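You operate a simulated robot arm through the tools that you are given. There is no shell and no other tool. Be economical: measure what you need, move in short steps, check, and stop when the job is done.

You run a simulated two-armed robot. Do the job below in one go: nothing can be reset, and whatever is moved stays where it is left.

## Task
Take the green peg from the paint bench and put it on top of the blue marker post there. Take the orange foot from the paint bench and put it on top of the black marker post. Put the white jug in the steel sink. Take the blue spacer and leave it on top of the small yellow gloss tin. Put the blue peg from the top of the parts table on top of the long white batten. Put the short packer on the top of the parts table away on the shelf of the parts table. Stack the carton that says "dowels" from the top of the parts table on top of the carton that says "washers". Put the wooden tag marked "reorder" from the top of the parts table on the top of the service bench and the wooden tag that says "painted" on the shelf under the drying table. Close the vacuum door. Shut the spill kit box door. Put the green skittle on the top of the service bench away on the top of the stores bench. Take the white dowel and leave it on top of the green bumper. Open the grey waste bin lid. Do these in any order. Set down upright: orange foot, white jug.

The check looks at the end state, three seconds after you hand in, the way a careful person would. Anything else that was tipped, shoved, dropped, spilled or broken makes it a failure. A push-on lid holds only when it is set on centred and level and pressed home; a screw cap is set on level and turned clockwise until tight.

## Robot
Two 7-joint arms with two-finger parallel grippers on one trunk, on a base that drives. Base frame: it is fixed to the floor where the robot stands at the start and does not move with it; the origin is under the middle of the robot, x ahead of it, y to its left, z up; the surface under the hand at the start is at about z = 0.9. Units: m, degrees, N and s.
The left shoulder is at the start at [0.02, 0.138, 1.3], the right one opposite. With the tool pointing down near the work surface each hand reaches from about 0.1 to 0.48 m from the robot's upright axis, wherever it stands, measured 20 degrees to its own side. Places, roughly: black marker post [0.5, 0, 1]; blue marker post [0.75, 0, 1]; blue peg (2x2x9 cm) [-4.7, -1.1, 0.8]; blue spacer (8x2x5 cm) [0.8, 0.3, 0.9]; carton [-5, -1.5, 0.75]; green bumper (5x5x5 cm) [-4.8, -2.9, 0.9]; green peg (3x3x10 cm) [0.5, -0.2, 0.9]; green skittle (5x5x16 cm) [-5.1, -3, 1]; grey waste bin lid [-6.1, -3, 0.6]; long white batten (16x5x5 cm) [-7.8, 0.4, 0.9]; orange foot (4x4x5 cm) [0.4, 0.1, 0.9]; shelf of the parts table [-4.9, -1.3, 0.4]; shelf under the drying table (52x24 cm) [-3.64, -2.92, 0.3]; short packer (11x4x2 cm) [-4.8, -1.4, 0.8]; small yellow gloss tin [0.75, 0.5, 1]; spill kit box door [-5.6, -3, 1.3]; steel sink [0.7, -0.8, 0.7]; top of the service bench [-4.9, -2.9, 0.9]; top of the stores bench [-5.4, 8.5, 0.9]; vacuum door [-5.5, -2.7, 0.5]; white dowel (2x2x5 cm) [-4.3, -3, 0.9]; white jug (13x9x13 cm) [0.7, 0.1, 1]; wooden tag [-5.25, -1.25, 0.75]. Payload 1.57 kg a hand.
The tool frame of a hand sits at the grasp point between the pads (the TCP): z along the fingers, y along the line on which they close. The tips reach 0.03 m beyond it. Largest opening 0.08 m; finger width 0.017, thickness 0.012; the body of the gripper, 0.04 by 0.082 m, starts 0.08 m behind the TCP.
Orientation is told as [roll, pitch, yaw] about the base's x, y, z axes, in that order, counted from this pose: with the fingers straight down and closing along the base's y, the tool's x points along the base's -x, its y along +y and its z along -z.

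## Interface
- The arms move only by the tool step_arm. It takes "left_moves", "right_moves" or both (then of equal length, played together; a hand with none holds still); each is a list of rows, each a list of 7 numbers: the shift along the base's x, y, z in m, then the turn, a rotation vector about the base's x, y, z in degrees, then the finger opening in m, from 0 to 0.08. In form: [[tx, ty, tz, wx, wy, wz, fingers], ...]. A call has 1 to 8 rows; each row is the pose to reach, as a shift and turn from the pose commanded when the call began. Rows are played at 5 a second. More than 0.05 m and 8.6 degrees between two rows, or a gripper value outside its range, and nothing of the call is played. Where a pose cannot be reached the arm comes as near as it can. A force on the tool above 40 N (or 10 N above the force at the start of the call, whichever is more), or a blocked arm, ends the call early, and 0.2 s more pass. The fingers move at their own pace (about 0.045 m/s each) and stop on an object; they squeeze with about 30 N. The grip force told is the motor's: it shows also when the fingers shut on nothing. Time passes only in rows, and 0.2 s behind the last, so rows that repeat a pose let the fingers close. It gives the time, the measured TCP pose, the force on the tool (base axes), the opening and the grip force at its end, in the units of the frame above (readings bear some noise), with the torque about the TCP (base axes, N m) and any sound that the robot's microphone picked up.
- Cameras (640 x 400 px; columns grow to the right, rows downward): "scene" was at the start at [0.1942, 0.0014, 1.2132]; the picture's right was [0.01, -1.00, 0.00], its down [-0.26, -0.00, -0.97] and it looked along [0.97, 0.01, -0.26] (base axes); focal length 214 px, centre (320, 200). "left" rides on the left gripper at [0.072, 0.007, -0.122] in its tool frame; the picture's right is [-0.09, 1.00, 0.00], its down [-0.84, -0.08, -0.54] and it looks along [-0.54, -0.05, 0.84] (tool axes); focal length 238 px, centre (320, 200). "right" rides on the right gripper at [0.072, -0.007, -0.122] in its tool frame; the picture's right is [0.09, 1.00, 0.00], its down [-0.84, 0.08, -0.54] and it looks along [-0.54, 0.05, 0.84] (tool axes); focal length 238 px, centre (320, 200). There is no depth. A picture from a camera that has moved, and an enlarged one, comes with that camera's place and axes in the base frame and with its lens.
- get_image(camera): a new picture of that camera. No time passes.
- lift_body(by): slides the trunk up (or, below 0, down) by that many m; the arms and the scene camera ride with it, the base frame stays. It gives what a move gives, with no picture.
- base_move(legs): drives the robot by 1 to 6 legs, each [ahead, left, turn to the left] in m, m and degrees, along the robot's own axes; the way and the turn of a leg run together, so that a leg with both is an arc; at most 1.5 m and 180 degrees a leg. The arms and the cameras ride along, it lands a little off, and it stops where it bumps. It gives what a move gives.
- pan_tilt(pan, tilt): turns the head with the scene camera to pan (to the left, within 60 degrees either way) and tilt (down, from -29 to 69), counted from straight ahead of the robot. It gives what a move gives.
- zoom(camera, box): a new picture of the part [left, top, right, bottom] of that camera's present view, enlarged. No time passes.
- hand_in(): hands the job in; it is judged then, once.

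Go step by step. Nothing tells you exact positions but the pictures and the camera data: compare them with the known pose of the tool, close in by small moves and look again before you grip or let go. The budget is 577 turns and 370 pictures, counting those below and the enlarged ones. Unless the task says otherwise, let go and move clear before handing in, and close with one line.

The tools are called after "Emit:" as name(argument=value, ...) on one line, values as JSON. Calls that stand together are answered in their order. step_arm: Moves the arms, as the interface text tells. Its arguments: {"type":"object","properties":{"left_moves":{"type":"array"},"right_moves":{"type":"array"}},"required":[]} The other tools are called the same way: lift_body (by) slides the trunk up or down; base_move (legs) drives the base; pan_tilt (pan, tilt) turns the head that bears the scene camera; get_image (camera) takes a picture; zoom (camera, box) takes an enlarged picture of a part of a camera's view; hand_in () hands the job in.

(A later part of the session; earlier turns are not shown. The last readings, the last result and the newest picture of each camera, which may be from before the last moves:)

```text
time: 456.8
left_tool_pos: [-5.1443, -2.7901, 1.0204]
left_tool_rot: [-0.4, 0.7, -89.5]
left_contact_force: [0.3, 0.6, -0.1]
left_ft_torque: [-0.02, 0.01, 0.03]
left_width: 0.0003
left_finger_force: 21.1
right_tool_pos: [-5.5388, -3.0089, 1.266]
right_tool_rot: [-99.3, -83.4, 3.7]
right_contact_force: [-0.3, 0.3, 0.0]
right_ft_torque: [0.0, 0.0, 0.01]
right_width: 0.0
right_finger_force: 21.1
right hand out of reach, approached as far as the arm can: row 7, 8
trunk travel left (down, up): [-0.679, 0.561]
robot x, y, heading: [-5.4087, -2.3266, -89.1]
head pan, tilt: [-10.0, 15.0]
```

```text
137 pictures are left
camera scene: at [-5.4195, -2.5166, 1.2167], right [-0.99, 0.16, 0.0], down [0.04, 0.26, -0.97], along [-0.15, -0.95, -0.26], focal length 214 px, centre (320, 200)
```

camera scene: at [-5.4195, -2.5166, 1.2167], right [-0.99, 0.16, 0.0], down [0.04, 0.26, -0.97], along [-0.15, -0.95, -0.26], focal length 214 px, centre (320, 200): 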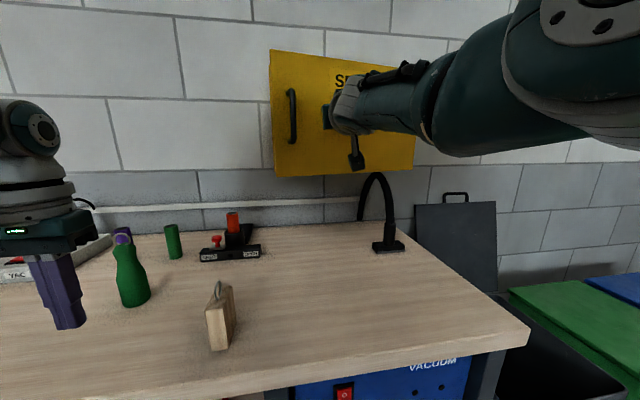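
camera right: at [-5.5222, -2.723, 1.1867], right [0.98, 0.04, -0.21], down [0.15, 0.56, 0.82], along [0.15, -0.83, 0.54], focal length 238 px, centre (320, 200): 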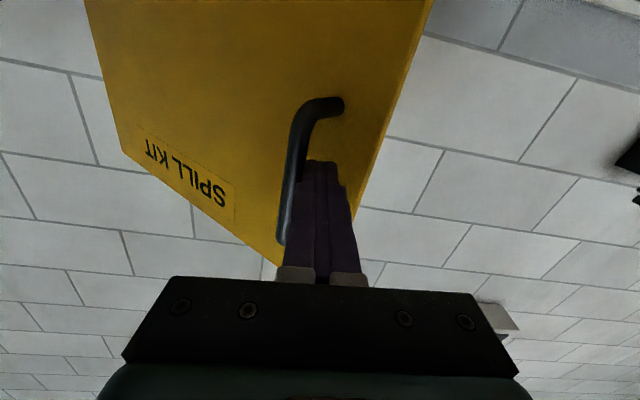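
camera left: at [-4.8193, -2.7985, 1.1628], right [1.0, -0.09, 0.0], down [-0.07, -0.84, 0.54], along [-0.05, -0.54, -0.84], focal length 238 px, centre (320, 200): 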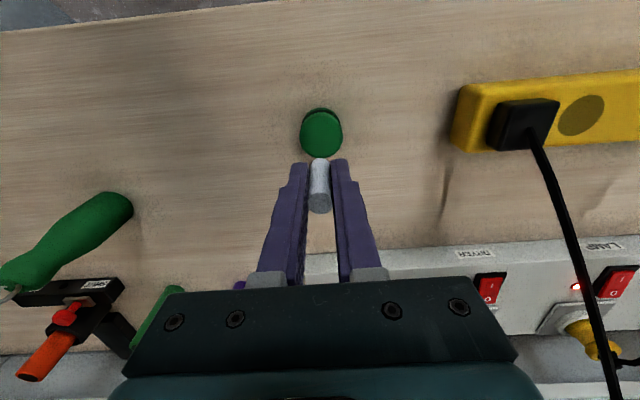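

Emit:
base_move(legs=[[0.02, 0, 0]])

Emit:
base_move(legs=[[0.02, 0, 0]])

Emit:
zoom(camera="scene", box=[240, 30, 440, 200])

```text
time: 457.6
left_tool_pos: [-5.143, -2.8088, 1.0205]
left_tool_rot: [-0.3, 0.9, -89.4]
left_contact_force: [-0.1, 0.9, -0.1]
left_ft_torque: [-0.01, -0.03, -0.02]
left_width: 0.0
left_finger_force: 21.0
right_tool_pos: [-5.5376, -3.0284, 1.2665]
right_tool_rot: [-99.6, -83.5, 4.0]
right_contact_force: [0.6, -1.0, 0.4]
right_ft_torque: [0.02, 0.02, -0.02]
right_width: 0.0
right_finger_force: 20.7
trunk travel left (down, up): [-0.679, 0.561]
robot x, y, heading: [-5.4061, -2.3449, -89.3]
head pan, tilt: [-10.0, 15.0]
```

```text
time: 458.4
left_tool_pos: [-5.1425, -2.8305, 1.02]
left_tool_rot: [-0.3, 0.9, -89.4]
left_contact_force: [-0.3, 0.9, -0.9]
left_ft_torque: [0.0, 0.01, 0.01]
left_width: 0.0
left_finger_force: 21.1
right_tool_pos: [-5.5383, -3.049, 1.2665]
right_tool_rot: [-99.5, -83.4, 3.8]
right_contact_force: [0.7, -0.2, -0.5]
right_ft_torque: [0.01, 0.02, 0.0]
right_width: 0.0
right_finger_force: 20.9
trunk travel left (down, up): [-0.679, 0.561]
robot x, y, heading: [-5.4048, -2.3676, -89.2]
head pan, tilt: [-10.0, 15.0]
```

```text
2.35 times, centred on (340, 115) of scene
camera zoom: at [-5.4189, -2.5574, 1.2168], right [-0.99, 0.16, 0.0], down [0.04, 0.26, -0.97], along [-0.15, -0.95, -0.26], focal length 505 px, centre (273, 400)
```

zoom: 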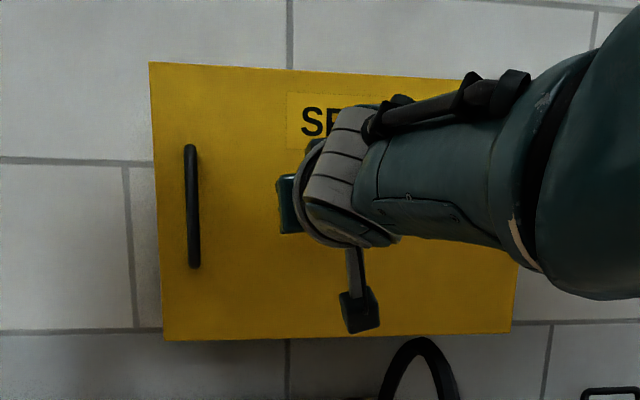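

Emit:
base_move(legs=[[0.02, 0, 0]])

Emit:
base_move(legs=[[0.02, 0, 0]])

Emit:
get_image(camera="scene")

```text
time: 459.4
left_tool_pos: [-5.143, -2.8502, 1.0198]
left_tool_rot: [-0.2, 0.9, -89.6]
left_contact_force: [-0.1, -0.2, 0.2]
left_ft_torque: [-0.03, -0.02, -0.01]
left_width: 0.0002
left_finger_force: 21.4
right_tool_pos: [-5.5382, -3.0677, 1.267]
right_tool_rot: [-100.4, -83.4, 4.7]
right_contact_force: [0.2, 3.5, 0.5]
right_ft_torque: [0.0, 0.0, 0.02]
right_width: 0.0001
right_finger_force: 21.8
trunk travel left (down, up): [-0.679, 0.561]
robot x, y, heading: [-5.4087, -2.3866, -89.0]
head pan, tilt: [-10.0, 15.0]
stopped in leg 1: the force on the tool passed its limit at 71 N (the readings are from after the stop); the commanded pose is now the measured one
```

```text
time: 460.1
left_tool_pos: [-5.1451, -2.8521, 1.0187]
left_tool_rot: [-0.3, 1.0, -89.5]
left_contact_force: [-0.2, -0.4, -0.1]
left_ft_torque: [0.03, -0.03, -0.03]
left_width: 0.0
left_finger_force: 21.3
right_tool_pos: [-5.5374, -3.0682, 1.2659]
right_tool_rot: [-100.6, -83.3, 5.0]
right_contact_force: [-0.9, 25.2, -0.1]
right_ft_torque: [0.12, -0.01, 0.2]
right_width: 0.0
right_finger_force: 21.3
trunk travel left (down, up): [-0.679, 0.561]
robot x, y, heading: [-5.4044, -2.3912, -89.4]
head pan, tilt: [-10.0, 15.0]
stopped in leg 1: the force on the tool passed its limit at 66 N (the readings are from after the stop); the commanded pose is now the measured one
```

```text
135 pictures are left
camera scene: at [-5.419, -2.5776, 1.2161], right [-0.99, 0.16, 0.0], down [0.04, 0.26, -0.97], along [-0.16, -0.95, -0.26], focal length 214 px, centre (320, 200)
```

scene: 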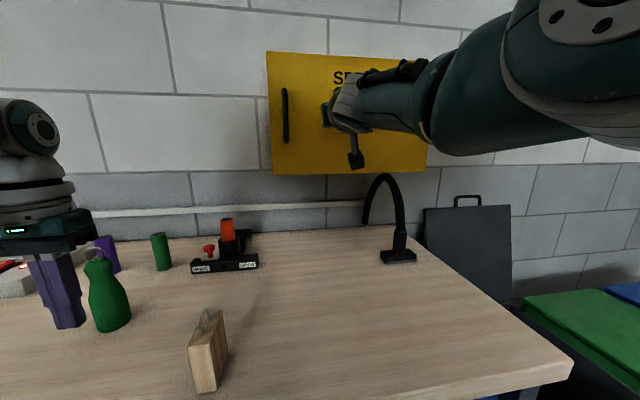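

Both doors are shut. I back off and prepare the left hand for the green skittle.

Emit:
base_move(legs=[[-0.2, 0, 0]])

Emit:
step_arm(left_moves=[[0, 0, 0.0, 0, 0, 0, 0.04], [0, 0, 0.02, 0, 0, 0, 0.07], [0, 0, 0.04, 0, 0, 0, 0.07], [0, 0, 0.06, 0, 0, 0, 0.07]])

Emit:
get_image(camera="left")

Emit:
get_image(camera="scene")

```text
time: 461.7
left_tool_pos: [-5.1464, -2.6526, 1.0204]
left_tool_rot: [-0.3, 0.7, -89.4]
left_contact_force: [0.8, 0.6, -0.6]
left_ft_torque: [0.02, 0.0, -0.02]
left_width: 0.0
left_finger_force: 21.5
right_tool_pos: [-5.5397, -2.8704, 1.2702]
right_tool_rot: [-102.9, -83.3, 7.1]
right_contact_force: [-0.1, 0.0, -0.5]
right_ft_torque: [0.01, 0.02, 0.0]
right_width: 0.0
right_finger_force: 20.9
trunk travel left (down, up): [-0.679, 0.561]
robot x, y, heading: [-5.4025, -2.1881, -89.4]
head pan, tilt: [-10.0, 15.0]
```

```text
time: 462.7
left_tool_pos: [-5.1444, -2.6584, 1.0793]
left_tool_rot: [-0.3, 1.0, -89.6]
left_contact_force: [-0.7, 0.9, -0.5]
left_ft_torque: [-0.02, 0.01, -0.01]
left_width: 0.0699
left_finger_force: 0.0
left hand out of reach, approached as far as the arm can: row 3, 4
right_tool_pos: [-5.5393, -2.8698, 1.2711]
right_tool_rot: [-102.9, -83.4, 7.2]
right_contact_force: [-0.9, 0.0, 0.0]
right_ft_torque: [0.0, -0.03, 0.03]
right_width: 0.0
right_finger_force: 21.3
trunk travel left (down, up): [-0.679, 0.561]
robot x, y, heading: [-5.4099, -2.1909, -89.2]
head pan, tilt: [-10.0, 15.0]
```

```text
134 pictures are left
camera left: at [-5.1382, -2.588, 1.203], right [1.0, -0.08, -0.01], down [-0.07, -0.85, 0.53], along [-0.05, -0.53, -0.85], focal length 238 px, centre (320, 200)
```

left: 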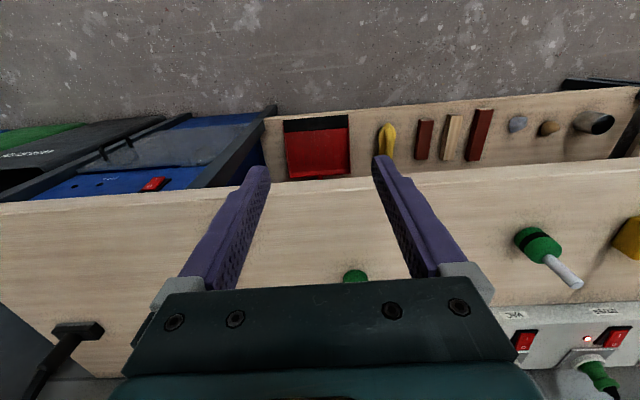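

```text
133 pictures are left
camera scene: at [-5.4215, -2.3794, 1.2167], right [-0.99, 0.16, 0.0], down [0.04, 0.26, -0.97], along [-0.16, -0.95, -0.26], focal length 214 px, centre (320, 200)
```

scene: 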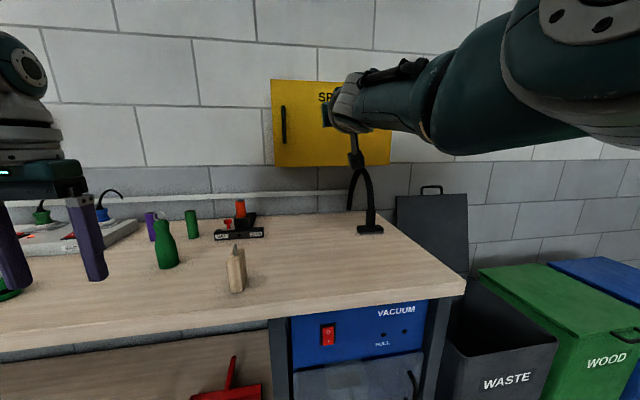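

Emit:
step_arm(right_moves=[[0, 0.04, 0, 0, 0, -2, 0], [0, 0.08, 0, 0, 0, -4, 0], [0, 0.12, 0, 0, 0, -6, 0], [0, 0.16, 0, 0, 0, -8, 0], [0, 0.2, 0, 0, 0, -8, 0]])

Emit:
base_move(legs=[[0.22, 0.04, 0]])

Emit:
get_image(camera="left")

Emit:
get_image(camera="scene")

```text
time: 463.9
left_tool_pos: [-5.1455, -2.6581, 1.0798]
left_tool_rot: [-0.4, 1.0, -89.7]
left_contact_force: [-0.5, 0.2, -0.5]
left_ft_torque: [0.0, 0.0, 0.02]
left_width: 0.0701
left_finger_force: 0.0
right_tool_pos: [-5.5629, -2.6751, 1.2729]
right_tool_rot: [-108.0, -79.3, 2.0]
right_contact_force: [0.8, -0.8, 0.4]
right_ft_torque: [0.01, 0.01, 0.0]
right_width: 0.0
right_finger_force: 21.8
trunk travel left (down, up): [-0.679, 0.561]
robot x, y, heading: [-5.4068, -2.1879, -89.2]
head pan, tilt: [-10.0, 15.0]
```

```text
time: 465.6
left_tool_pos: [-5.0994, -2.871, 1.0797]
left_tool_rot: [-0.4, 1.0, -89.3]
left_contact_force: [0.0, 0.3, -0.4]
left_ft_torque: [0.01, 0.02, -0.02]
left_width: 0.0698
left_finger_force: 0.1
right_tool_pos: [-5.5109, -2.888, 1.2665]
right_tool_rot: [-104.3, -79.0, -0.7]
right_contact_force: [-0.6, -0.1, -0.1]
right_ft_torque: [0.02, -0.01, 0.0]
right_width: 0.0001
right_finger_force: 21.3
trunk travel left (down, up): [-0.679, 0.561]
robot x, y, heading: [-5.3641, -2.3999, -88.9]
head pan, tilt: [-10.0, 15.0]
```

```text
132 pictures are left
camera left: at [-5.0928, -2.8006, 1.2027], right [1.0, -0.08, -0.01], down [-0.06, -0.85, 0.53], along [-0.05, -0.53, -0.85], focal length 238 px, centre (320, 200)
```

left: 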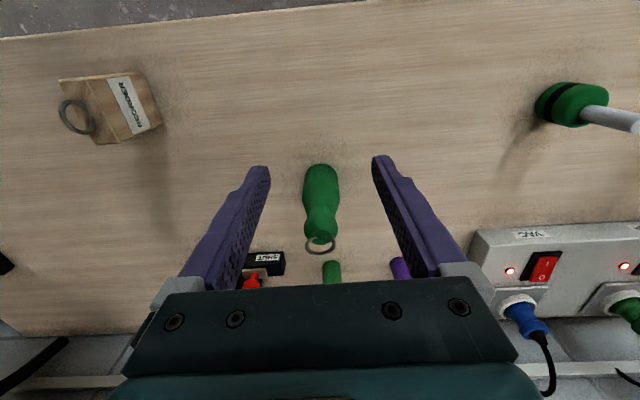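

```text
131 pictures are left
camera scene: at [-5.3771, -2.5935, 1.2167], right [-0.99, 0.16, 0.0], down [0.04, 0.26, -0.97], along [-0.15, -0.95, -0.26], focal length 214 px, centre (320, 200)
```

scene: 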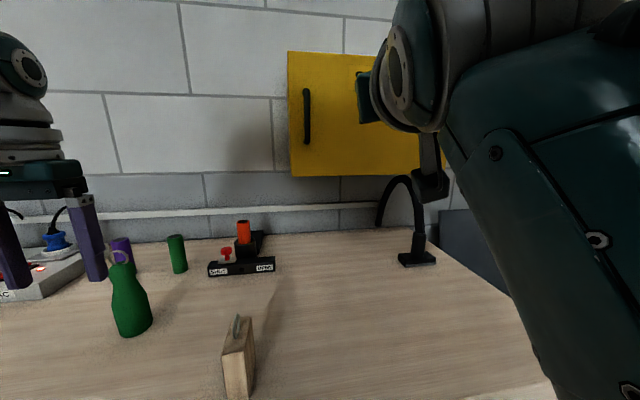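

Emit:
base_move(legs=[[0.072, 0, 0]])

Emit:
get_image(camera="left")

```text
time: 466.6
left_tool_pos: [-5.0985, -2.9439, 1.0792]
left_tool_rot: [-0.4, 1.0, -89.3]
left_contact_force: [-0.4, 0.5, -0.1]
left_ft_torque: [0.02, -0.01, 0.03]
left_width: 0.0701
left_finger_force: 0.0
right_tool_pos: [-5.5119, -2.961, 1.2662]
right_tool_rot: [-104.5, -78.5, -0.8]
right_contact_force: [-1.1, 0.1, 0.6]
right_ft_torque: [0.0, -0.01, -0.01]
right_width: 0.0
right_finger_force: 21.5
trunk travel left (down, up): [-0.679, 0.561]
robot x, y, heading: [-5.3603, -2.4748, -89.1]
head pan, tilt: [-10.0, 15.0]
```

```text
130 pictures are left
camera left: at [-5.0918, -2.8732, 1.2027], right [1.0, -0.08, -0.01], down [-0.06, -0.85, 0.53], along [-0.05, -0.53, -0.85], focal length 238 px, centre (320, 200)
```

left: 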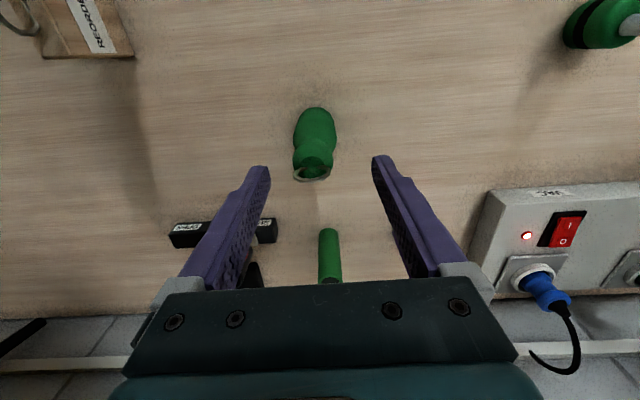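

Emit:
step_arm(left_moves=[[-0.006, 0, 0.0, 0, 0, 0, 0.07], [-0.006, 0, 0, 0, 0, 0, 0.07]])

Emit:
lift_body(by=-0.085)

Emit:
get_image(camera="left")

Emit:
get_image(camera="scene")

```text
time: 467.2
left_tool_pos: [-5.1049, -2.9436, 1.0795]
left_tool_rot: [-0.4, 1.1, -89.3]
left_contact_force: [-0.3, -0.6, -0.6]
left_ft_torque: [-0.03, 0.0, 0.02]
left_width: 0.0701
left_finger_force: 0.0
right_tool_pos: [-5.5128, -2.9622, 1.2661]
right_tool_rot: [-104.6, -78.3, -0.7]
right_contact_force: [0.0, 0.1, 0.3]
right_ft_torque: [0.0, 0.03, 0.01]
right_width: 0.0
right_finger_force: 21.2
trunk travel left (down, up): [-0.679, 0.561]
robot x, y, heading: [-5.363, -2.4764, -89.3]
head pan, tilt: [-10.0, 15.0]
```

```text
time: 468.4
left_tool_pos: [-5.1051, -2.9435, 0.9953]
left_tool_rot: [-0.4, 1.1, -89.3]
left_contact_force: [0.0, 0.8, 0.7]
left_ft_torque: [-0.01, -0.04, 0.01]
left_width: 0.0698
left_finger_force: 0.1
right_tool_pos: [-5.513, -2.9613, 1.181]
right_tool_rot: [-104.6, -78.2, -0.8]
right_contact_force: [-0.1, 0.1, -0.1]
right_ft_torque: [-0.04, -0.02, 0.01]
right_width: 0.0001
right_finger_force: 21.7
trunk travel left (down, up): [-0.594, 0.646]
robot x, y, heading: [-5.3609, -2.4757, -89.0]
head pan, tilt: [-10.0, 15.0]
```

```text
129 pictures are left
camera left: at [-5.0983, -2.8741, 1.1181], right [1.0, -0.08, -0.01], down [-0.06, -0.85, 0.53], along [-0.05, -0.52, -0.85], focal length 238 px, centre (320, 200)
```

left: 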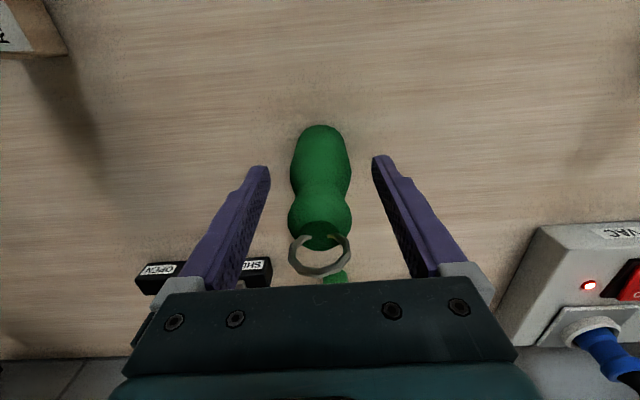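

```text
128 pictures are left
camera scene: at [-5.376, -2.666, 1.1318], right [-0.99, 0.16, 0.0], down [0.04, 0.26, -0.97], along [-0.15, -0.95, -0.26], focal length 214 px, centre (320, 200)
```

scene: 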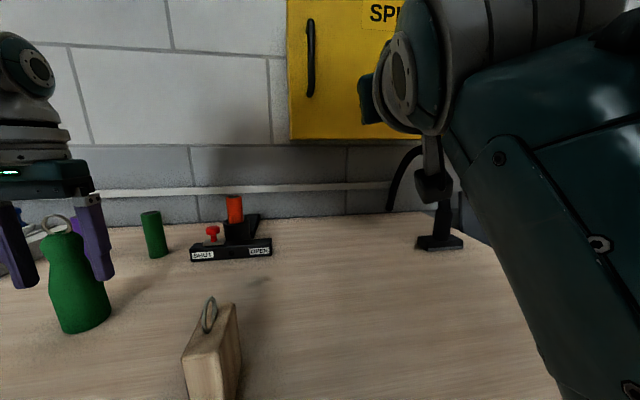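

Emit:
step_arm(left_moves=[[0, 0, 0, 0, 0, 0, 0.05], [0, 0, 0, 0, 0, 0, 0.02], [0, 0, 0, 0, 0, 0, 0.0], [0, 0, 0, 0, 0, 0, 0.0], [0, 0, 0, 0, 0, 0, 0.0]])

Emit:
lift_body(by=0.2)

Emit:
get_image(camera="left")

Emit:
get_image(camera="scene")

```text
time: 469.6
left_tool_pos: [-5.1061, -2.9438, 0.9951]
left_tool_rot: [-0.4, 1.1, -89.3]
left_contact_force: [-0.9, -0.4, 0.2]
left_ft_torque: [0.01, 0.0, -0.01]
left_width: 0.0418
left_finger_force: 29.7
right_tool_pos: [-5.5141, -2.9616, 1.1801]
right_tool_rot: [-104.5, -78.2, -0.7]
right_contact_force: [0.2, 0.2, 0.1]
right_ft_torque: [0.0, 0.0, 0.0]
right_width: 0.0002
right_finger_force: 21.1
trunk travel left (down, up): [-0.594, 0.646]
robot x, y, heading: [-5.3612, -2.4744, -88.8]
head pan, tilt: [-10.0, 15.0]
```

```text
time: 471.8
left_tool_pos: [-5.1054, -2.9441, 1.1946]
left_tool_rot: [-0.5, 1.1, -89.3]
left_contact_force: [0.5, 0.7, -1.9]
left_ft_torque: [0.0, -0.02, 0.04]
left_width: 0.0419
left_finger_force: 30.0
right_tool_pos: [-5.5133, -2.9603, 1.3815]
right_tool_rot: [-104.4, -78.3, -0.9]
right_contact_force: [0.1, -1.2, 0.9]
right_ft_torque: [-0.01, -0.03, 0.03]
right_width: 0.0
right_finger_force: 21.3
trunk travel left (down, up): [-0.794, 0.446]
robot x, y, heading: [-5.3629, -2.4769, -89.0]
head pan, tilt: [-10.0, 15.0]
```

```text
127 pictures are left
camera left: at [-5.0984, -2.8739, 1.3179], right [1.0, -0.08, -0.01], down [-0.06, -0.85, 0.53], along [-0.05, -0.52, -0.85], focal length 238 px, centre (320, 200)
```

left: 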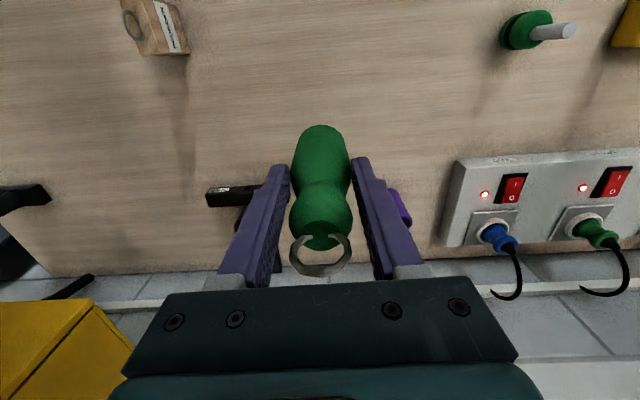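

```text
126 pictures are left
camera scene: at [-5.376, -2.6658, 1.3317], right [-0.99, 0.16, 0.0], down [0.04, 0.26, -0.97], along [-0.15, -0.95, -0.26], focal length 214 px, centre (320, 200)
```

scene: 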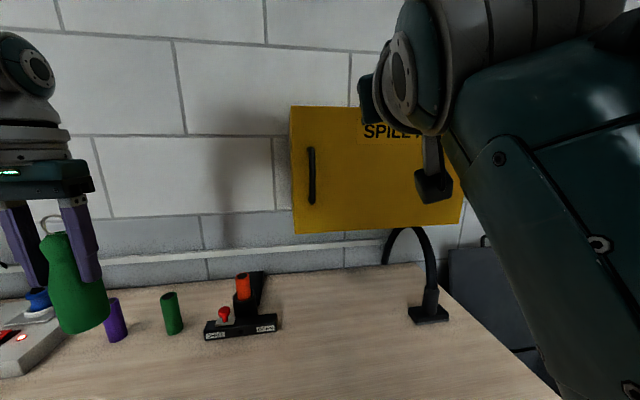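

The skittle is held. I back out, restore the right hand to vertical, and turn to the parts table for the blue peg.

Emit:
base_move(legs=[[-0.45, 0, 0]])

Emit:
step_arm(right_moves=[[0, 0, 0, 8.5, 0, 0, 0], [0, 0, 0, 17, 0, 0, 0], [0, 0, 0, 25.5, 0, 0, 0], [0, 0, 0, 34, 0, 0, 0], [0, 0, 0, 42.5, 0, 0, 0], [0, 0, -0.02, 51, 0, 0, 0], [0, 0, -0.04, 59.5, 0, 0, 0], [0, 0, -0.06, 68, 0, 0, 0]])

Emit:
step_arm(right_moves=[[0, 0, -0.02, 8.5, 0, 0, 0.02], [0, 0, -0.04, 13, 0, 0, 0.04], [0, 0, -0.04, 13, 0, 0, 0.04]])

```text
time: 474.5
left_tool_pos: [-5.1126, -2.4965, 1.1945]
left_tool_rot: [-0.4, 1.0, -89.3]
left_contact_force: [-0.7, 0.3, -0.5]
left_ft_torque: [0.01, 0.0, 0.0]
left_width: 0.0416
left_finger_force: 30.1
right_tool_pos: [-5.5203, -2.5138, 1.3809]
right_tool_rot: [-104.7, -78.3, -0.7]
right_contact_force: [0.1, 0.4, -0.2]
right_ft_torque: [-0.01, 0.0, 0.0]
right_width: 0.0
right_finger_force: 21.9
trunk travel left (down, up): [-0.794, 0.446]
robot x, y, heading: [-5.3716, -2.0289, -88.8]
head pan, tilt: [-10.0, 15.0]
```

```text
time: 476.3
left_tool_pos: [-5.1123, -2.4969, 1.1941]
left_tool_rot: [-0.4, 1.1, -89.3]
left_contact_force: [0.3, 0.7, -1.2]
left_ft_torque: [0.03, 0.0, 0.02]
left_width: 0.0414
left_finger_force: 30.2
right_tool_pos: [-5.5188, -2.5131, 1.3226]
right_tool_rot: [-19.9, -21.3, -77.4]
right_contact_force: [0.2, -0.7, 0.4]
right_ft_torque: [0.01, 0.01, 0.0]
right_width: 0.0
right_finger_force: 21.3
trunk travel left (down, up): [-0.794, 0.446]
robot x, y, heading: [-5.3699, -2.0282, -89.0]
head pan, tilt: [-10.0, 15.0]
```

```text
time: 477.1
left_tool_pos: [-5.1121, -2.4956, 1.1959]
left_tool_rot: [-0.4, 1.1, -89.3]
left_contact_force: [0.0, -0.9, -1.0]
left_ft_torque: [0.04, 0.03, 0.0]
left_width: 0.0416
left_finger_force: 29.7
right_tool_pos: [-5.5206, -2.5144, 1.2834]
right_tool_rot: [-17.1, -8.6, -78.2]
right_contact_force: [-0.2, -0.2, 0.4]
right_ft_torque: [0.0, 0.01, -0.03]
right_width: 0.0399
right_finger_force: 0.1
trunk travel left (down, up): [-0.794, 0.446]
robot x, y, heading: [-5.3729, -2.0281, -88.9]
head pan, tilt: [-10.0, 15.0]
```

Emit:
step_arm(right_moves=[[0, 0, 0, 4, -5, -3, 0.04], [0, 0, 0, 8, -10, -6, 0.04], [0, 0, 0, 11.9, -15, -9, 0.04], [0, 0, 0, 11.9, -15, -10, 0.04]])

Emit:
base_move(legs=[[0, 0, 90], [0, 0, 89], [0, -0.55, 0]])

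Emit:
pan_tilt(pan=0, tilt=35)

Emit:
get_image(camera="scene")

```text
time: 478.2
left_tool_pos: [-5.1132, -2.4953, 1.1936]
left_tool_rot: [-0.5, 1.1, -89.3]
left_contact_force: [0.3, -0.2, -1.5]
left_ft_torque: [0.03, 0.0, 0.03]
left_width: 0.0414
left_finger_force: 30.1
right_tool_pos: [-5.5201, -2.4731, 1.2169]
right_tool_rot: [-1.5, 9.4, -88.3]
right_contact_force: [0.6, -0.3, 1.0]
right_ft_torque: [-0.02, -0.02, -0.01]
right_width: 0.04
right_finger_force: 0.0
right hand out of reach, approached as far as the arm can: row 3, 4
trunk travel left (down, up): [-0.794, 0.446]
robot x, y, heading: [-5.3703, -2.026, -89.1]
head pan, tilt: [-10.0, 15.0]
stopped in row 4 (right hand): the arm was blocked; the commanded pose is now the measured one
```

```text
time: 488.9
left_tool_pos: [-5.0648, -1.5611, 1.1952]
left_tool_rot: [-0.3, 1.1, 88.4]
left_contact_force: [-0.2, -0.9, -1.0]
left_ft_torque: [-0.03, 0.0, 0.0]
left_width: 0.0405
left_finger_force: 29.9
right_tool_pos: [-4.6599, -1.5995, 1.2174]
right_tool_rot: [-1.6, 9.2, 89.5]
right_contact_force: [0.8, -0.7, -0.4]
right_ft_torque: [-0.02, -0.02, -0.02]
right_width: 0.0399
right_finger_force: 0.0
trunk travel left (down, up): [-0.794, 0.446]
robot x, y, heading: [-4.8226, -2.0364, 88.9]
head pan, tilt: [-10.0, 15.0]
```

```text
time: 489.7
left_tool_pos: [-5.066, -1.5606, 1.1944]
left_tool_rot: [-0.4, 1.2, 88.4]
left_contact_force: [0.4, -0.7, -1.1]
left_ft_torque: [-0.03, 0.0, -0.02]
left_width: 0.0404
left_finger_force: 29.9
right_tool_pos: [-4.6583, -1.6003, 1.2165]
right_tool_rot: [-1.6, 9.4, 89.6]
right_contact_force: [0.4, 0.9, 0.5]
right_ft_torque: [-0.03, -0.02, 0.0]
right_width: 0.0398
right_finger_force: 0.2
trunk travel left (down, up): [-0.794, 0.446]
robot x, y, heading: [-4.8242, -2.0455, 88.6]
head pan, tilt: [0.0, 35.0]
```

```text
125 pictures are left
camera scene: at [-4.8198, -1.8518, 1.2998], right [1.0, -0.02, 0.0], down [-0.01, -0.57, -0.82], along [0.02, 0.82, -0.57], focal length 214 px, centre (320, 200)
```

scene: 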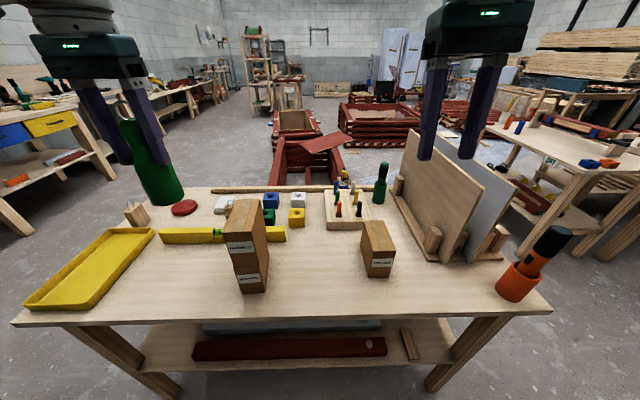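

Emit:
zoom(camera="scene", box=[300, 160, 420, 240])

```text
5.00 times, centred on (360, 200) of scene
camera zoom: at [-4.8198, -1.8518, 1.2998], right [1.0, -0.02, 0.0], down [-0.01, -0.57, -0.82], along [0.02, 0.82, -0.57], focal length 1072 px, centre (120, 200)
```

zoom: 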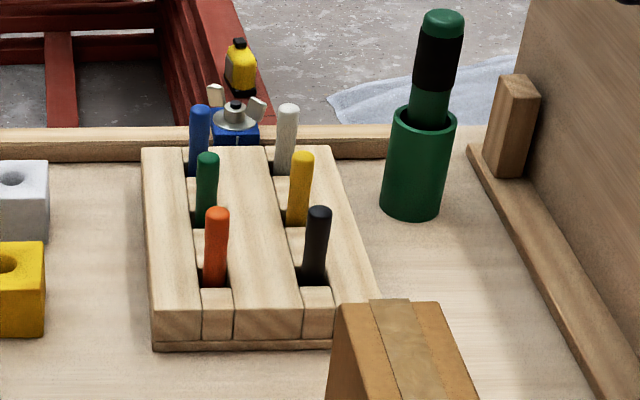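

The blue peg stands at the rack's rear left near (-4.742,-1.13). I level the right hand and drive in.

Emit:
base_move(legs=[[0.25, 0.08, 1]])

Emit:
step_arm(right_moves=[[0, 0.01, -0.01, 5, 0.8, 0, 0.04], [0, 0.02, -0.02, 9.4, 1.6, 0, 0.04], [0, 0.03, -0.02, 9.4, 1.6, 0, 0.04]])

Emit:
base_move(legs=[[0.17, 0, 0]])

Emit:
get_image(camera="right")

Emit:
get_image(camera="scene")

```text
time: 491.6
left_tool_pos: [-5.1503, -1.3173, 1.1948]
left_tool_rot: [-0.5, 1.1, 89.7]
left_contact_force: [-0.2, -0.6, -1.4]
left_ft_torque: [0.0, -0.03, -0.01]
left_width: 0.0405
left_finger_force: 30.3
right_tool_pos: [-4.7428, -1.348, 1.2163]
right_tool_rot: [-1.5, 9.4, 90.7]
right_contact_force: [0.0, -0.4, 0.8]
right_ft_torque: [0.03, 0.02, 0.02]
right_width: 0.0398
right_finger_force: 0.1
trunk travel left (down, up): [-0.794, 0.446]
robot x, y, heading: [-4.9015, -1.7918, 90.2]
head pan, tilt: [0.0, 35.0]
```

```text
time: 492.4
left_tool_pos: [-5.1508, -1.3172, 1.1941]
left_tool_rot: [-0.5, 1.1, 89.6]
left_contact_force: [0.1, -0.3, -0.8]
left_ft_torque: [-0.03, -0.03, 0.01]
left_width: 0.04
left_finger_force: 29.9
right_tool_pos: [-4.7456, -1.3132, 1.1963]
right_tool_rot: [-0.2, 0.1, 90.8]
right_contact_force: [-0.3, 1.1, 0.3]
right_ft_torque: [0.02, 0.0, 0.02]
right_width: 0.04
right_finger_force: 0.0
right hand out of reach, approached as far as the arm can: row 1, 2, 3
trunk travel left (down, up): [-0.794, 0.446]
robot x, y, heading: [-4.8995, -1.792, 90.0]
head pan, tilt: [0.0, 35.0]
```

```text
time: 493.9
left_tool_pos: [-5.1498, -1.144, 1.1951]
left_tool_rot: [-0.4, 1.2, 89.5]
left_contact_force: [-0.2, -0.3, -1.0]
left_ft_torque: [-0.03, -0.02, 0.02]
left_width: 0.0403
left_finger_force: 30.0
right_tool_pos: [-4.744, -1.1405, 1.1965]
right_tool_rot: [0.0, 0.1, 90.7]
right_contact_force: [-0.4, 0.1, 0.4]
right_ft_torque: [0.01, 0.0, 0.03]
right_width: 0.0397
right_finger_force: 0.0
trunk travel left (down, up): [-0.794, 0.446]
robot x, y, heading: [-4.902, -1.6179, 89.8]
head pan, tilt: [0.0, 35.0]
```

```text
123 pictures are left
camera right: at [-4.7357, -1.2115, 1.3176], right [-0.99, -0.1, 0.0], down [-0.09, 0.84, 0.54], along [-0.06, 0.54, -0.84], focal length 238 px, centre (320, 200)
```

right: 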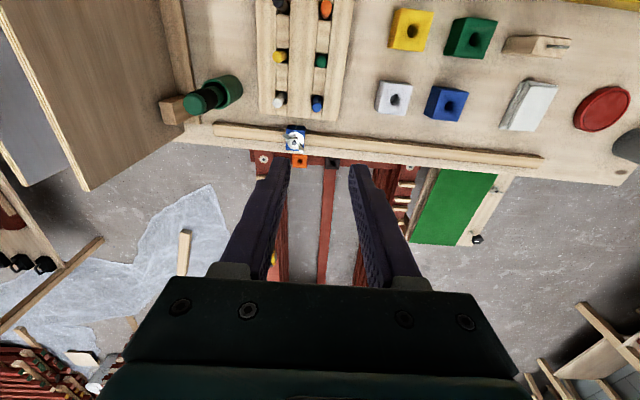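

```text
122 pictures are left
camera scene: at [-4.8992, -1.429, 1.2997], right [1.0, 0.0, 0.0], down [0.0, -0.57, -0.82], along [0.0, 0.82, -0.57], focal length 214 px, centre (320, 200)
```

scene: 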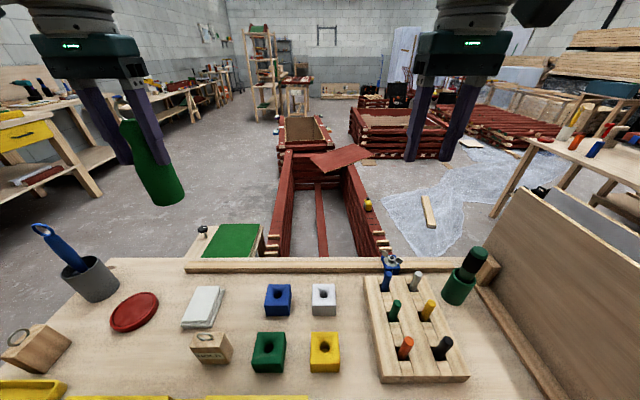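

The peg is at about (-4.74,-1.125). To keep the skittle clear I raise the left hand a bit while lowering the trunk.

Emit:
lift_body(by=-0.09)

Emit:
step_arm(left_moves=[[0, 0, 0.03, 0, 0, 0, 0], [0, 0.01, 0.06, 0, 0, 0, 0], [0, 0.02, 0.09, 0, 0, 0, 0]], right_moves=[[0.002, 0.007, -0.02, 0, 0, 0, 0.04], [0.004, 0.013, -0.04, 0, 0, 0, 0.04], [0.004, 0.013, -0.06, 0, 0, 0, 0.04]])

Emit:
get_image(camera="right")

```text
time: 495.1
left_tool_pos: [-5.1496, -1.1434, 1.1039]
left_tool_rot: [-0.4, 1.1, 89.5]
left_contact_force: [-0.5, -0.3, -0.6]
left_ft_torque: [-0.03, 0.03, -0.02]
left_width: 0.0403
left_finger_force: 30.1
right_tool_pos: [-4.7438, -1.1385, 1.1072]
right_tool_rot: [-0.1, 0.1, 90.7]
right_contact_force: [-0.2, -0.1, -0.5]
right_ft_torque: [0.0, 0.01, 0.03]
right_width: 0.0401
right_finger_force: 0.1
trunk travel left (down, up): [-0.704, 0.536]
robot x, y, heading: [-4.9004, -1.6204, 89.8]
head pan, tilt: [0.0, 35.0]
```

```text
time: 495.9
left_tool_pos: [-5.1503, -1.1546, 1.1705]
left_tool_rot: [-0.5, 3.6, 89.4]
left_contact_force: [0.4, 0.3, -1.5]
left_ft_torque: [0.0, 0.05, -0.04]
left_width: 0.0401
left_finger_force: 29.6
left hand out of reach, approached as far as the arm can: row 2, 3
right_tool_pos: [-4.7412, -1.1437, 1.0487]
right_tool_rot: [-0.1, 0.1, 90.7]
right_contact_force: [0.0, -0.3, 0.1]
right_ft_torque: [0.01, 0.01, 0.0]
right_width: 0.0399
right_finger_force: 0.1
right hand out of reach, approached as far as the arm can: row 1, 2, 3
trunk travel left (down, up): [-0.704, 0.536]
robot x, y, heading: [-4.9041, -1.6153, 89.8]
head pan, tilt: [0.0, 35.0]
```

```text
121 pictures are left
camera right: at [-4.7331, -1.216, 1.1692], right [-0.99, -0.1, 0.0], down [-0.09, 0.84, 0.54], along [-0.06, 0.54, -0.84], focal length 238 px, centre (320, 200)
```

right: 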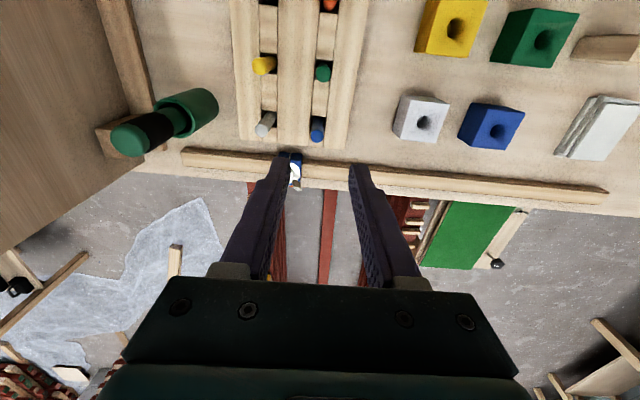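

Emit:
base_move(legs=[[0.012, 0, 0]])

Emit:
lift_body(by=-0.11)

Emit:
get_image(camera="right")

```text
time: 496.7
left_tool_pos: [-5.151, -1.1409, 1.1716]
left_tool_rot: [-0.3, 3.6, 89.5]
left_contact_force: [-0.9, 0.0, -1.5]
left_ft_torque: [-0.01, -0.01, 0.01]
left_width: 0.04
left_finger_force: 29.9
right_tool_pos: [-4.7415, -1.132, 1.0486]
right_tool_rot: [-0.1, 0.1, 90.7]
right_contact_force: [-0.8, -0.4, 0.1]
right_ft_torque: [-0.02, 0.01, -0.02]
right_width: 0.0401
right_finger_force: 0.1
trunk travel left (down, up): [-0.704, 0.536]
robot x, y, heading: [-4.9022, -1.6056, 90.0]
head pan, tilt: [0.0, 35.0]
```

```text
time: 498.1
left_tool_pos: [-5.1499, -1.1411, 1.0617]
left_tool_rot: [-0.4, 3.6, 89.5]
left_contact_force: [-0.7, 0.5, -1.1]
left_ft_torque: [-0.03, -0.05, 0.01]
left_width: 0.0397
left_finger_force: 29.7
right_tool_pos: [-4.741, -1.1319, 0.9376]
right_tool_rot: [-0.2, 0.1, 90.8]
right_contact_force: [0.1, 0.4, 0.2]
right_ft_torque: [0.0, 0.02, -0.01]
right_width: 0.0399
right_finger_force: 0.1
trunk travel left (down, up): [-0.594, 0.646]
robot x, y, heading: [-4.9026, -1.6037, 89.5]
head pan, tilt: [0.0, 35.0]
```

```text
120 pictures are left
camera right: at [-4.733, -1.2043, 1.0592], right [-0.99, -0.1, 0.0], down [-0.09, 0.84, 0.54], along [-0.06, 0.54, -0.84], focal length 238 px, centre (320, 200)
```

right: 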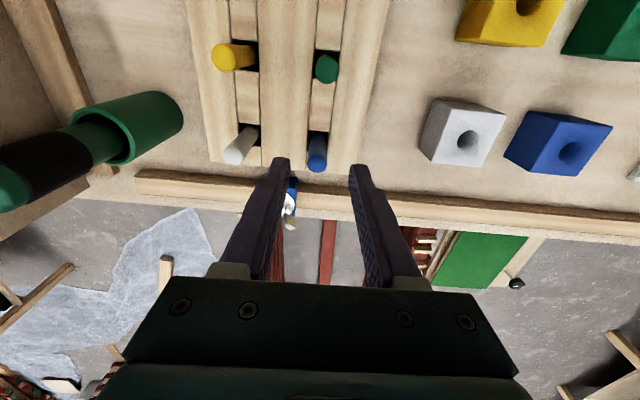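

Emit:
get_image(camera="left")

Emit:
base_move(legs=[[0.012, 0, 0]])

Emit:
step_arm(right_moves=[[0.002, 0, -0.02, 0, 0, 0, 0.04], [0.002, 0, -0.04, 0, 0, 0, 0.04], [0.002, 0, -0.055, 0, 0, 0, 0.04], [0.002, 0, -0.055, 0, 0, 0, 0.04]])

Emit:
get_image(camera="right")

```text
119 pictures are left
camera left: at [-5.1587, -1.2049, 1.1873], right [-0.99, 0.1, -0.01], down [0.08, 0.87, 0.49], along [0.06, 0.49, -0.87], focal length 238 px, centre (320, 200)
```

left: 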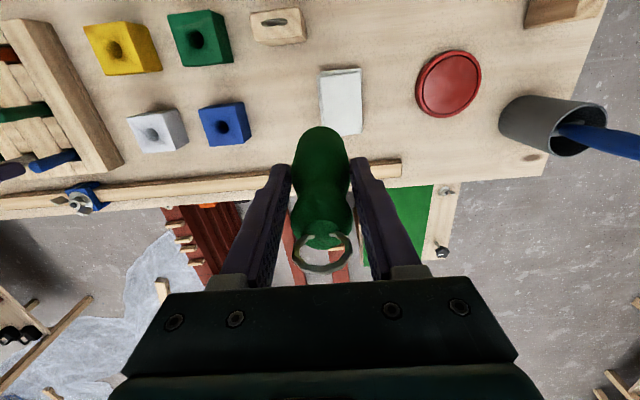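

```text
time: 498.9
left_tool_pos: [-5.1511, -1.1292, 1.0614]
left_tool_rot: [-0.4, 3.6, 89.4]
left_contact_force: [-0.2, 0.1, -1.1]
left_ft_torque: [0.0, 0.0, 0.02]
left_width: 0.0394
left_finger_force: 30.1
right_tool_pos: [-4.7407, -1.1206, 0.9384]
right_tool_rot: [-0.1, 0.1, 90.6]
right_contact_force: [0.6, 0.0, -0.5]
right_ft_torque: [0.01, 0.01, -0.01]
right_width: 0.04
right_finger_force: 0.2
trunk travel left (down, up): [-0.594, 0.646]
robot x, y, heading: [-4.8977, -1.5966, 89.7]
head pan, tilt: [0.0, 35.0]
```

```text
time: 499.9
left_tool_pos: [-5.1499, -1.1295, 1.061]
left_tool_rot: [-0.4, 3.5, 89.5]
left_contact_force: [-0.6, 0.1, -0.3]
left_ft_torque: [0.02, -0.01, -0.04]
left_width: 0.0394
left_finger_force: 29.8
right_tool_pos: [-4.7396, -1.1313, 0.886]
right_tool_rot: [-0.1, 0.1, 90.7]
right_contact_force: [0.0, -0.1, 1.1]
right_ft_torque: [0.0, 0.0, 0.0]
right_width: 0.0401
right_finger_force: 0.2
right hand out of reach, approached as far as the arm can: row 2, 3, 4
trunk travel left (down, up): [-0.594, 0.646]
robot x, y, heading: [-4.9057, -1.5929, 89.8]
head pan, tilt: [0.0, 35.0]
```

```text
118 pictures are left
camera right: at [-4.7311, -1.2023, 1.0066], right [-0.99, -0.1, 0.0], down [-0.09, 0.84, 0.54], along [-0.06, 0.54, -0.84], focal length 238 px, centre (320, 200)
```

right: 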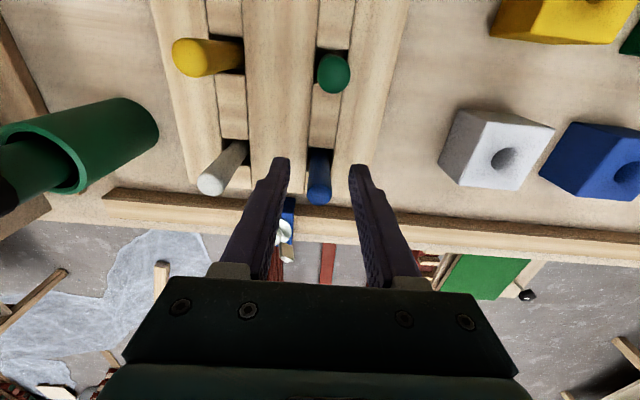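

Emit:
base_move(legs=[[0.013, 0, 0]])

Emit:
lift_body(by=-0.03)

Emit:
get_image(camera="right")

```text
time: 500.6
left_tool_pos: [-5.1501, -1.1167, 1.0612]
left_tool_rot: [-0.4, 3.6, 89.5]
left_contact_force: [-0.1, -0.2, -2.0]
left_ft_torque: [-0.07, -0.01, -0.02]
left_width: 0.0397
left_finger_force: 30.5
right_tool_pos: [-4.7397, -1.1168, 0.8858]
right_tool_rot: [-0.1, 0.2, 90.7]
right_contact_force: [-0.3, -0.7, -0.8]
right_ft_torque: [0.01, 0.02, 0.02]
right_width: 0.04
right_finger_force: 0.1
trunk travel left (down, up): [-0.594, 0.646]
robot x, y, heading: [-4.9003, -1.5836, 89.8]
head pan, tilt: [0.0, 35.0]
```

```text
time: 501.4
left_tool_pos: [-5.151, -1.1155, 1.0323]
left_tool_rot: [-0.4, 3.6, 89.4]
left_contact_force: [0.1, -0.1, -0.9]
left_ft_torque: [0.01, 0.01, 0.02]
left_width: 0.0398
left_finger_force: 30.4
right_tool_pos: [-4.7388, -1.1179, 0.858]
right_tool_rot: [-0.1, 0.1, 90.8]
right_contact_force: [-1.0, 0.4, 1.1]
right_ft_torque: [0.02, 0.02, 0.02]
right_width: 0.0401
right_finger_force: 0.1
trunk travel left (down, up): [-0.564, 0.676]
robot x, y, heading: [-4.9038, -1.5822, 89.9]
head pan, tilt: [0.0, 35.0]
```

```text
117 pictures are left
camera right: at [-4.7311, -1.1891, 0.9768], right [-0.99, -0.1, 0.0], down [-0.09, 0.84, 0.54], along [-0.06, 0.54, -0.84], focal length 238 px, centre (320, 200)
```

right: 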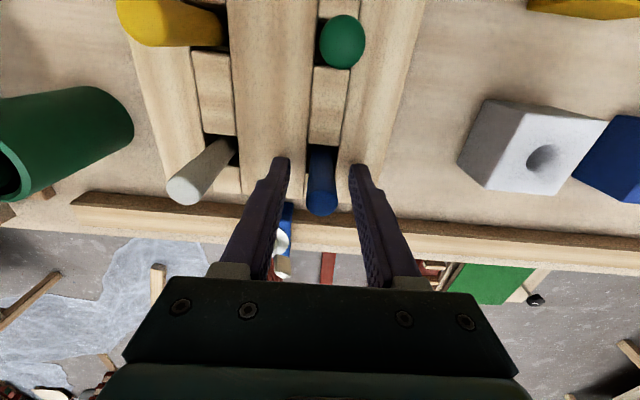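

Emit:
step_arm(right_moves=[[0, 0.003, 0, 0, 0, 0, 0.02], [0, 0.003, 0, 0, 0, 0, 0.0], [0, 0.003, 0, 0, 0, 0, 0.0], [0, 0.003, 0, 0, 0, 0, 0.0]])

Emit:
lift_body(by=0.2)

Emit:
get_image(camera="right")

```text
time: 502.4
left_tool_pos: [-5.1507, -1.1167, 1.0311]
left_tool_rot: [-0.3, 3.5, 89.6]
left_contact_force: [-0.8, 0.4, -1.6]
left_ft_torque: [-0.02, -0.03, 0.02]
left_width: 0.0396
left_finger_force: 29.9
right_tool_pos: [-4.7387, -1.1168, 0.8562]
right_tool_rot: [-0.1, 0.1, 90.7]
right_contact_force: [1.5, -0.6, -0.2]
right_ft_torque: [-0.02, -0.04, 0.02]
right_width: 0.0148
right_finger_force: 30.1
right hand out of reach, approached as far as the arm can: row 1
trunk travel left (down, up): [-0.564, 0.676]
robot x, y, heading: [-4.9013, -1.5788, 89.8]
head pan, tilt: [0.0, 35.0]
```

```text
time: 504.5
left_tool_pos: [-5.1504, -1.1157, 1.2302]
left_tool_rot: [-0.4, 3.5, 89.5]
left_contact_force: [-0.2, 0.6, -0.3]
left_ft_torque: [-0.02, 0.01, -0.01]
left_width: 0.0395
left_finger_force: 30.1
right_tool_pos: [-4.7394, -1.1175, 1.0567]
right_tool_rot: [-0.2, 0.1, 90.7]
right_contact_force: [0.3, 0.5, -0.8]
right_ft_torque: [0.0, 0.02, -0.02]
right_width: 0.0147
right_finger_force: 30.4
trunk travel left (down, up): [-0.764, 0.476]
robot x, y, heading: [-4.9004, -1.5797, 89.9]
head pan, tilt: [0.0, 35.0]
```

```text
116 pictures are left
camera right: at [-4.7312, -1.1885, 1.1774], right [-0.99, -0.1, 0.0], down [-0.09, 0.84, 0.54], along [-0.06, 0.54, -0.84], focal length 238 px, centre (320, 200)
```

right: 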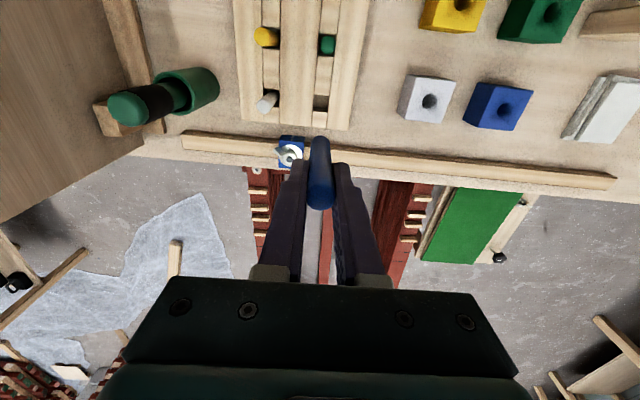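

The blue peg is out. Next the batten on the west bench: I back off, turn west and look.

Emit:
base_move(legs=[[-0.5, 0, 0], [0, 0, 90], [1.2, 0, 0]])

Emit:
pan_tilt(pan=0, tilt=15)

Emit:
get_image(camera="scene")

Emit:
pan_tilt(pan=-50, tilt=15)

Emit:
get_image(camera="scene")

```text
time: 516.9
left_tool_pos: [-6.5514, -2.3407, 1.2316]
left_tool_rot: [-0.5, 3.5, -179.9]
left_contact_force: [-0.4, 0.2, -1.4]
left_ft_torque: [0.02, -0.04, 0.01]
left_width: 0.0382
left_finger_force: 29.9
right_tool_pos: [-6.5548, -1.9291, 1.0575]
right_tool_rot: [-0.2, 0.1, -178.7]
right_contact_force: [0.3, -0.2, -0.1]
right_ft_torque: [-0.01, 0.01, -0.01]
right_width: 0.0153
right_finger_force: 29.2
trunk travel left (down, up): [-0.764, 0.476]
robot x, y, heading: [-6.092, -2.0837, -179.6]
head pan, tilt: [0.0, 35.0]
```

```text
time: 517.7
left_tool_pos: [-6.5508, -2.3411, 1.2306]
left_tool_rot: [-0.4, 3.7, -179.9]
left_contact_force: [0.0, 0.0, -0.6]
left_ft_torque: [0.01, -0.01, 0.0]
left_width: 0.038
left_finger_force: 30.0
right_tool_pos: [-6.5553, -1.9308, 1.0572]
right_tool_rot: [-0.1, 0.1, -178.7]
right_contact_force: [0.1, -0.3, -0.2]
right_ft_torque: [-0.01, 0.0, -0.01]
right_width: 0.0151
right_finger_force: 30.2
trunk travel left (down, up): [-0.764, 0.476]
robot x, y, heading: [-6.0931, -2.0868, -179.5]
head pan, tilt: [0.0, 15.0]
```

```text
115 pictures are left
camera scene: at [-6.282, -2.0866, 1.3016], right [-0.01, 1.0, 0.0], down [0.26, 0.0, -0.97], along [-0.97, -0.01, -0.26], focal length 214 px, centre (320, 200)
```

scene: 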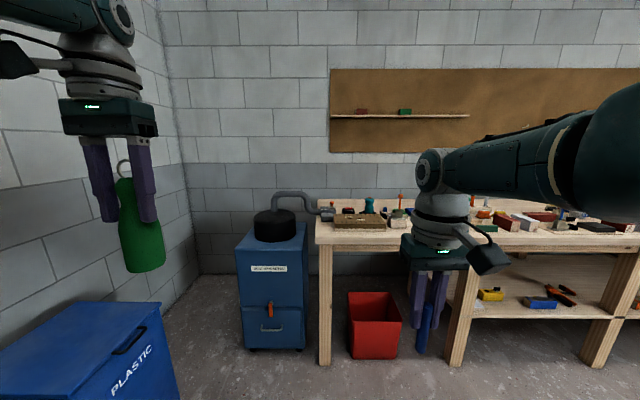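

```text
time: 518.9
left_tool_pos: [-6.5509, -2.3418, 1.2307]
left_tool_rot: [-0.3, 3.7, -179.7]
left_contact_force: [0.6, -0.3, -1.6]
left_ft_torque: [-0.01, -0.03, -0.03]
left_width: 0.0379
left_finger_force: 30.3
right_tool_pos: [-6.555, -1.9301, 1.0574]
right_tool_rot: [0.0, 0.0, -178.6]
right_contact_force: [0.1, -0.4, -0.9]
right_ft_torque: [0.03, -0.01, -0.02]
right_width: 0.0153
right_finger_force: 30.0
trunk travel left (down, up): [-0.764, 0.476]
robot x, y, heading: [-6.0892, -2.0871, -179.5]
head pan, tilt: [-50.0, 15.0]
```

```text
114 pictures are left
camera scene: at [-6.2493, -2.0148, 1.3017], right [0.76, 0.65, 0.0], down [0.17, -0.2, -0.97], along [-0.63, 0.73, -0.26], focal length 214 px, centre (320, 200)
```

scene: 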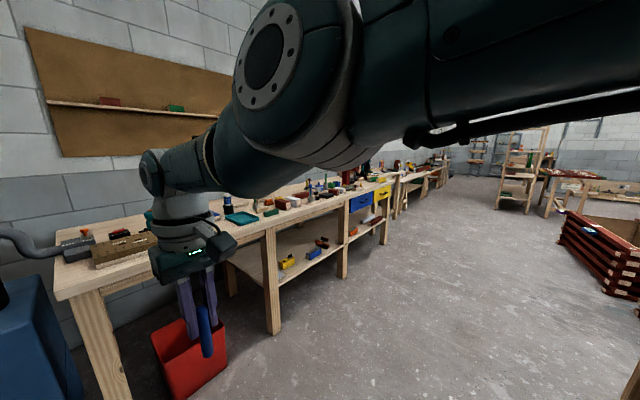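

I move closer to the bench line and strafe north along it.

Emit:
base_move(legs=[[0.3, 0, 0], [0, -1.25, 0], [0, -1.15, 0]])

Emit:
pan_tilt(pan=0, tilt=30)

Emit:
get_image(camera="scene")

```text
time: 532.4
left_tool_pos: [-6.8554, 0.0812, 1.2302]
left_tool_rot: [-0.3, 3.4, 179.5]
left_contact_force: [0.5, 0.0, -0.2]
left_ft_torque: [-0.05, 0.01, 0.02]
left_width: 0.037
left_finger_force: 30.3
right_tool_pos: [-6.8565, 0.4918, 1.0566]
right_tool_rot: [0.0, 0.2, -179.2]
right_contact_force: [-1.0, -0.3, -0.6]
right_ft_torque: [-0.01, -0.02, 0.03]
right_width: 0.0154
right_finger_force: 30.2
trunk travel left (down, up): [-0.764, 0.476]
robot x, y, heading: [-6.3923, 0.3299, 179.7]
head pan, tilt: [-50.0, 15.0]
```

```text
time: 533.6
left_tool_pos: [-6.8572, 0.08, 1.2308]
left_tool_rot: [-0.5, 3.7, 179.6]
left_contact_force: [0.8, 0.9, -1.5]
left_ft_torque: [0.03, 0.01, 0.01]
left_width: 0.0367
left_finger_force: 29.5
right_tool_pos: [-6.8569, 0.4909, 1.0568]
right_tool_rot: [0.0, 0.3, -179.2]
right_contact_force: [-0.2, 0.0, -0.5]
right_ft_torque: [-0.01, -0.03, 0.01]
right_width: 0.0151
right_finger_force: 29.7
trunk travel left (down, up): [-0.764, 0.476]
robot x, y, heading: [-6.3942, 0.3281, 179.9]
head pan, tilt: [0.0, 30.0]
```

```text
113 pictures are left
camera scene: at [-6.5823, 0.3323, 1.2775], right [0.0, 1.0, 0.0], down [0.5, 0.0, -0.87], along [-0.87, 0.0, -0.5], focal length 214 px, centre (320, 200)
```

scene: 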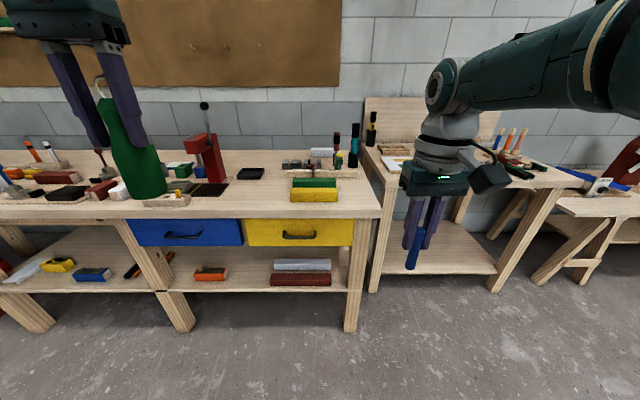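

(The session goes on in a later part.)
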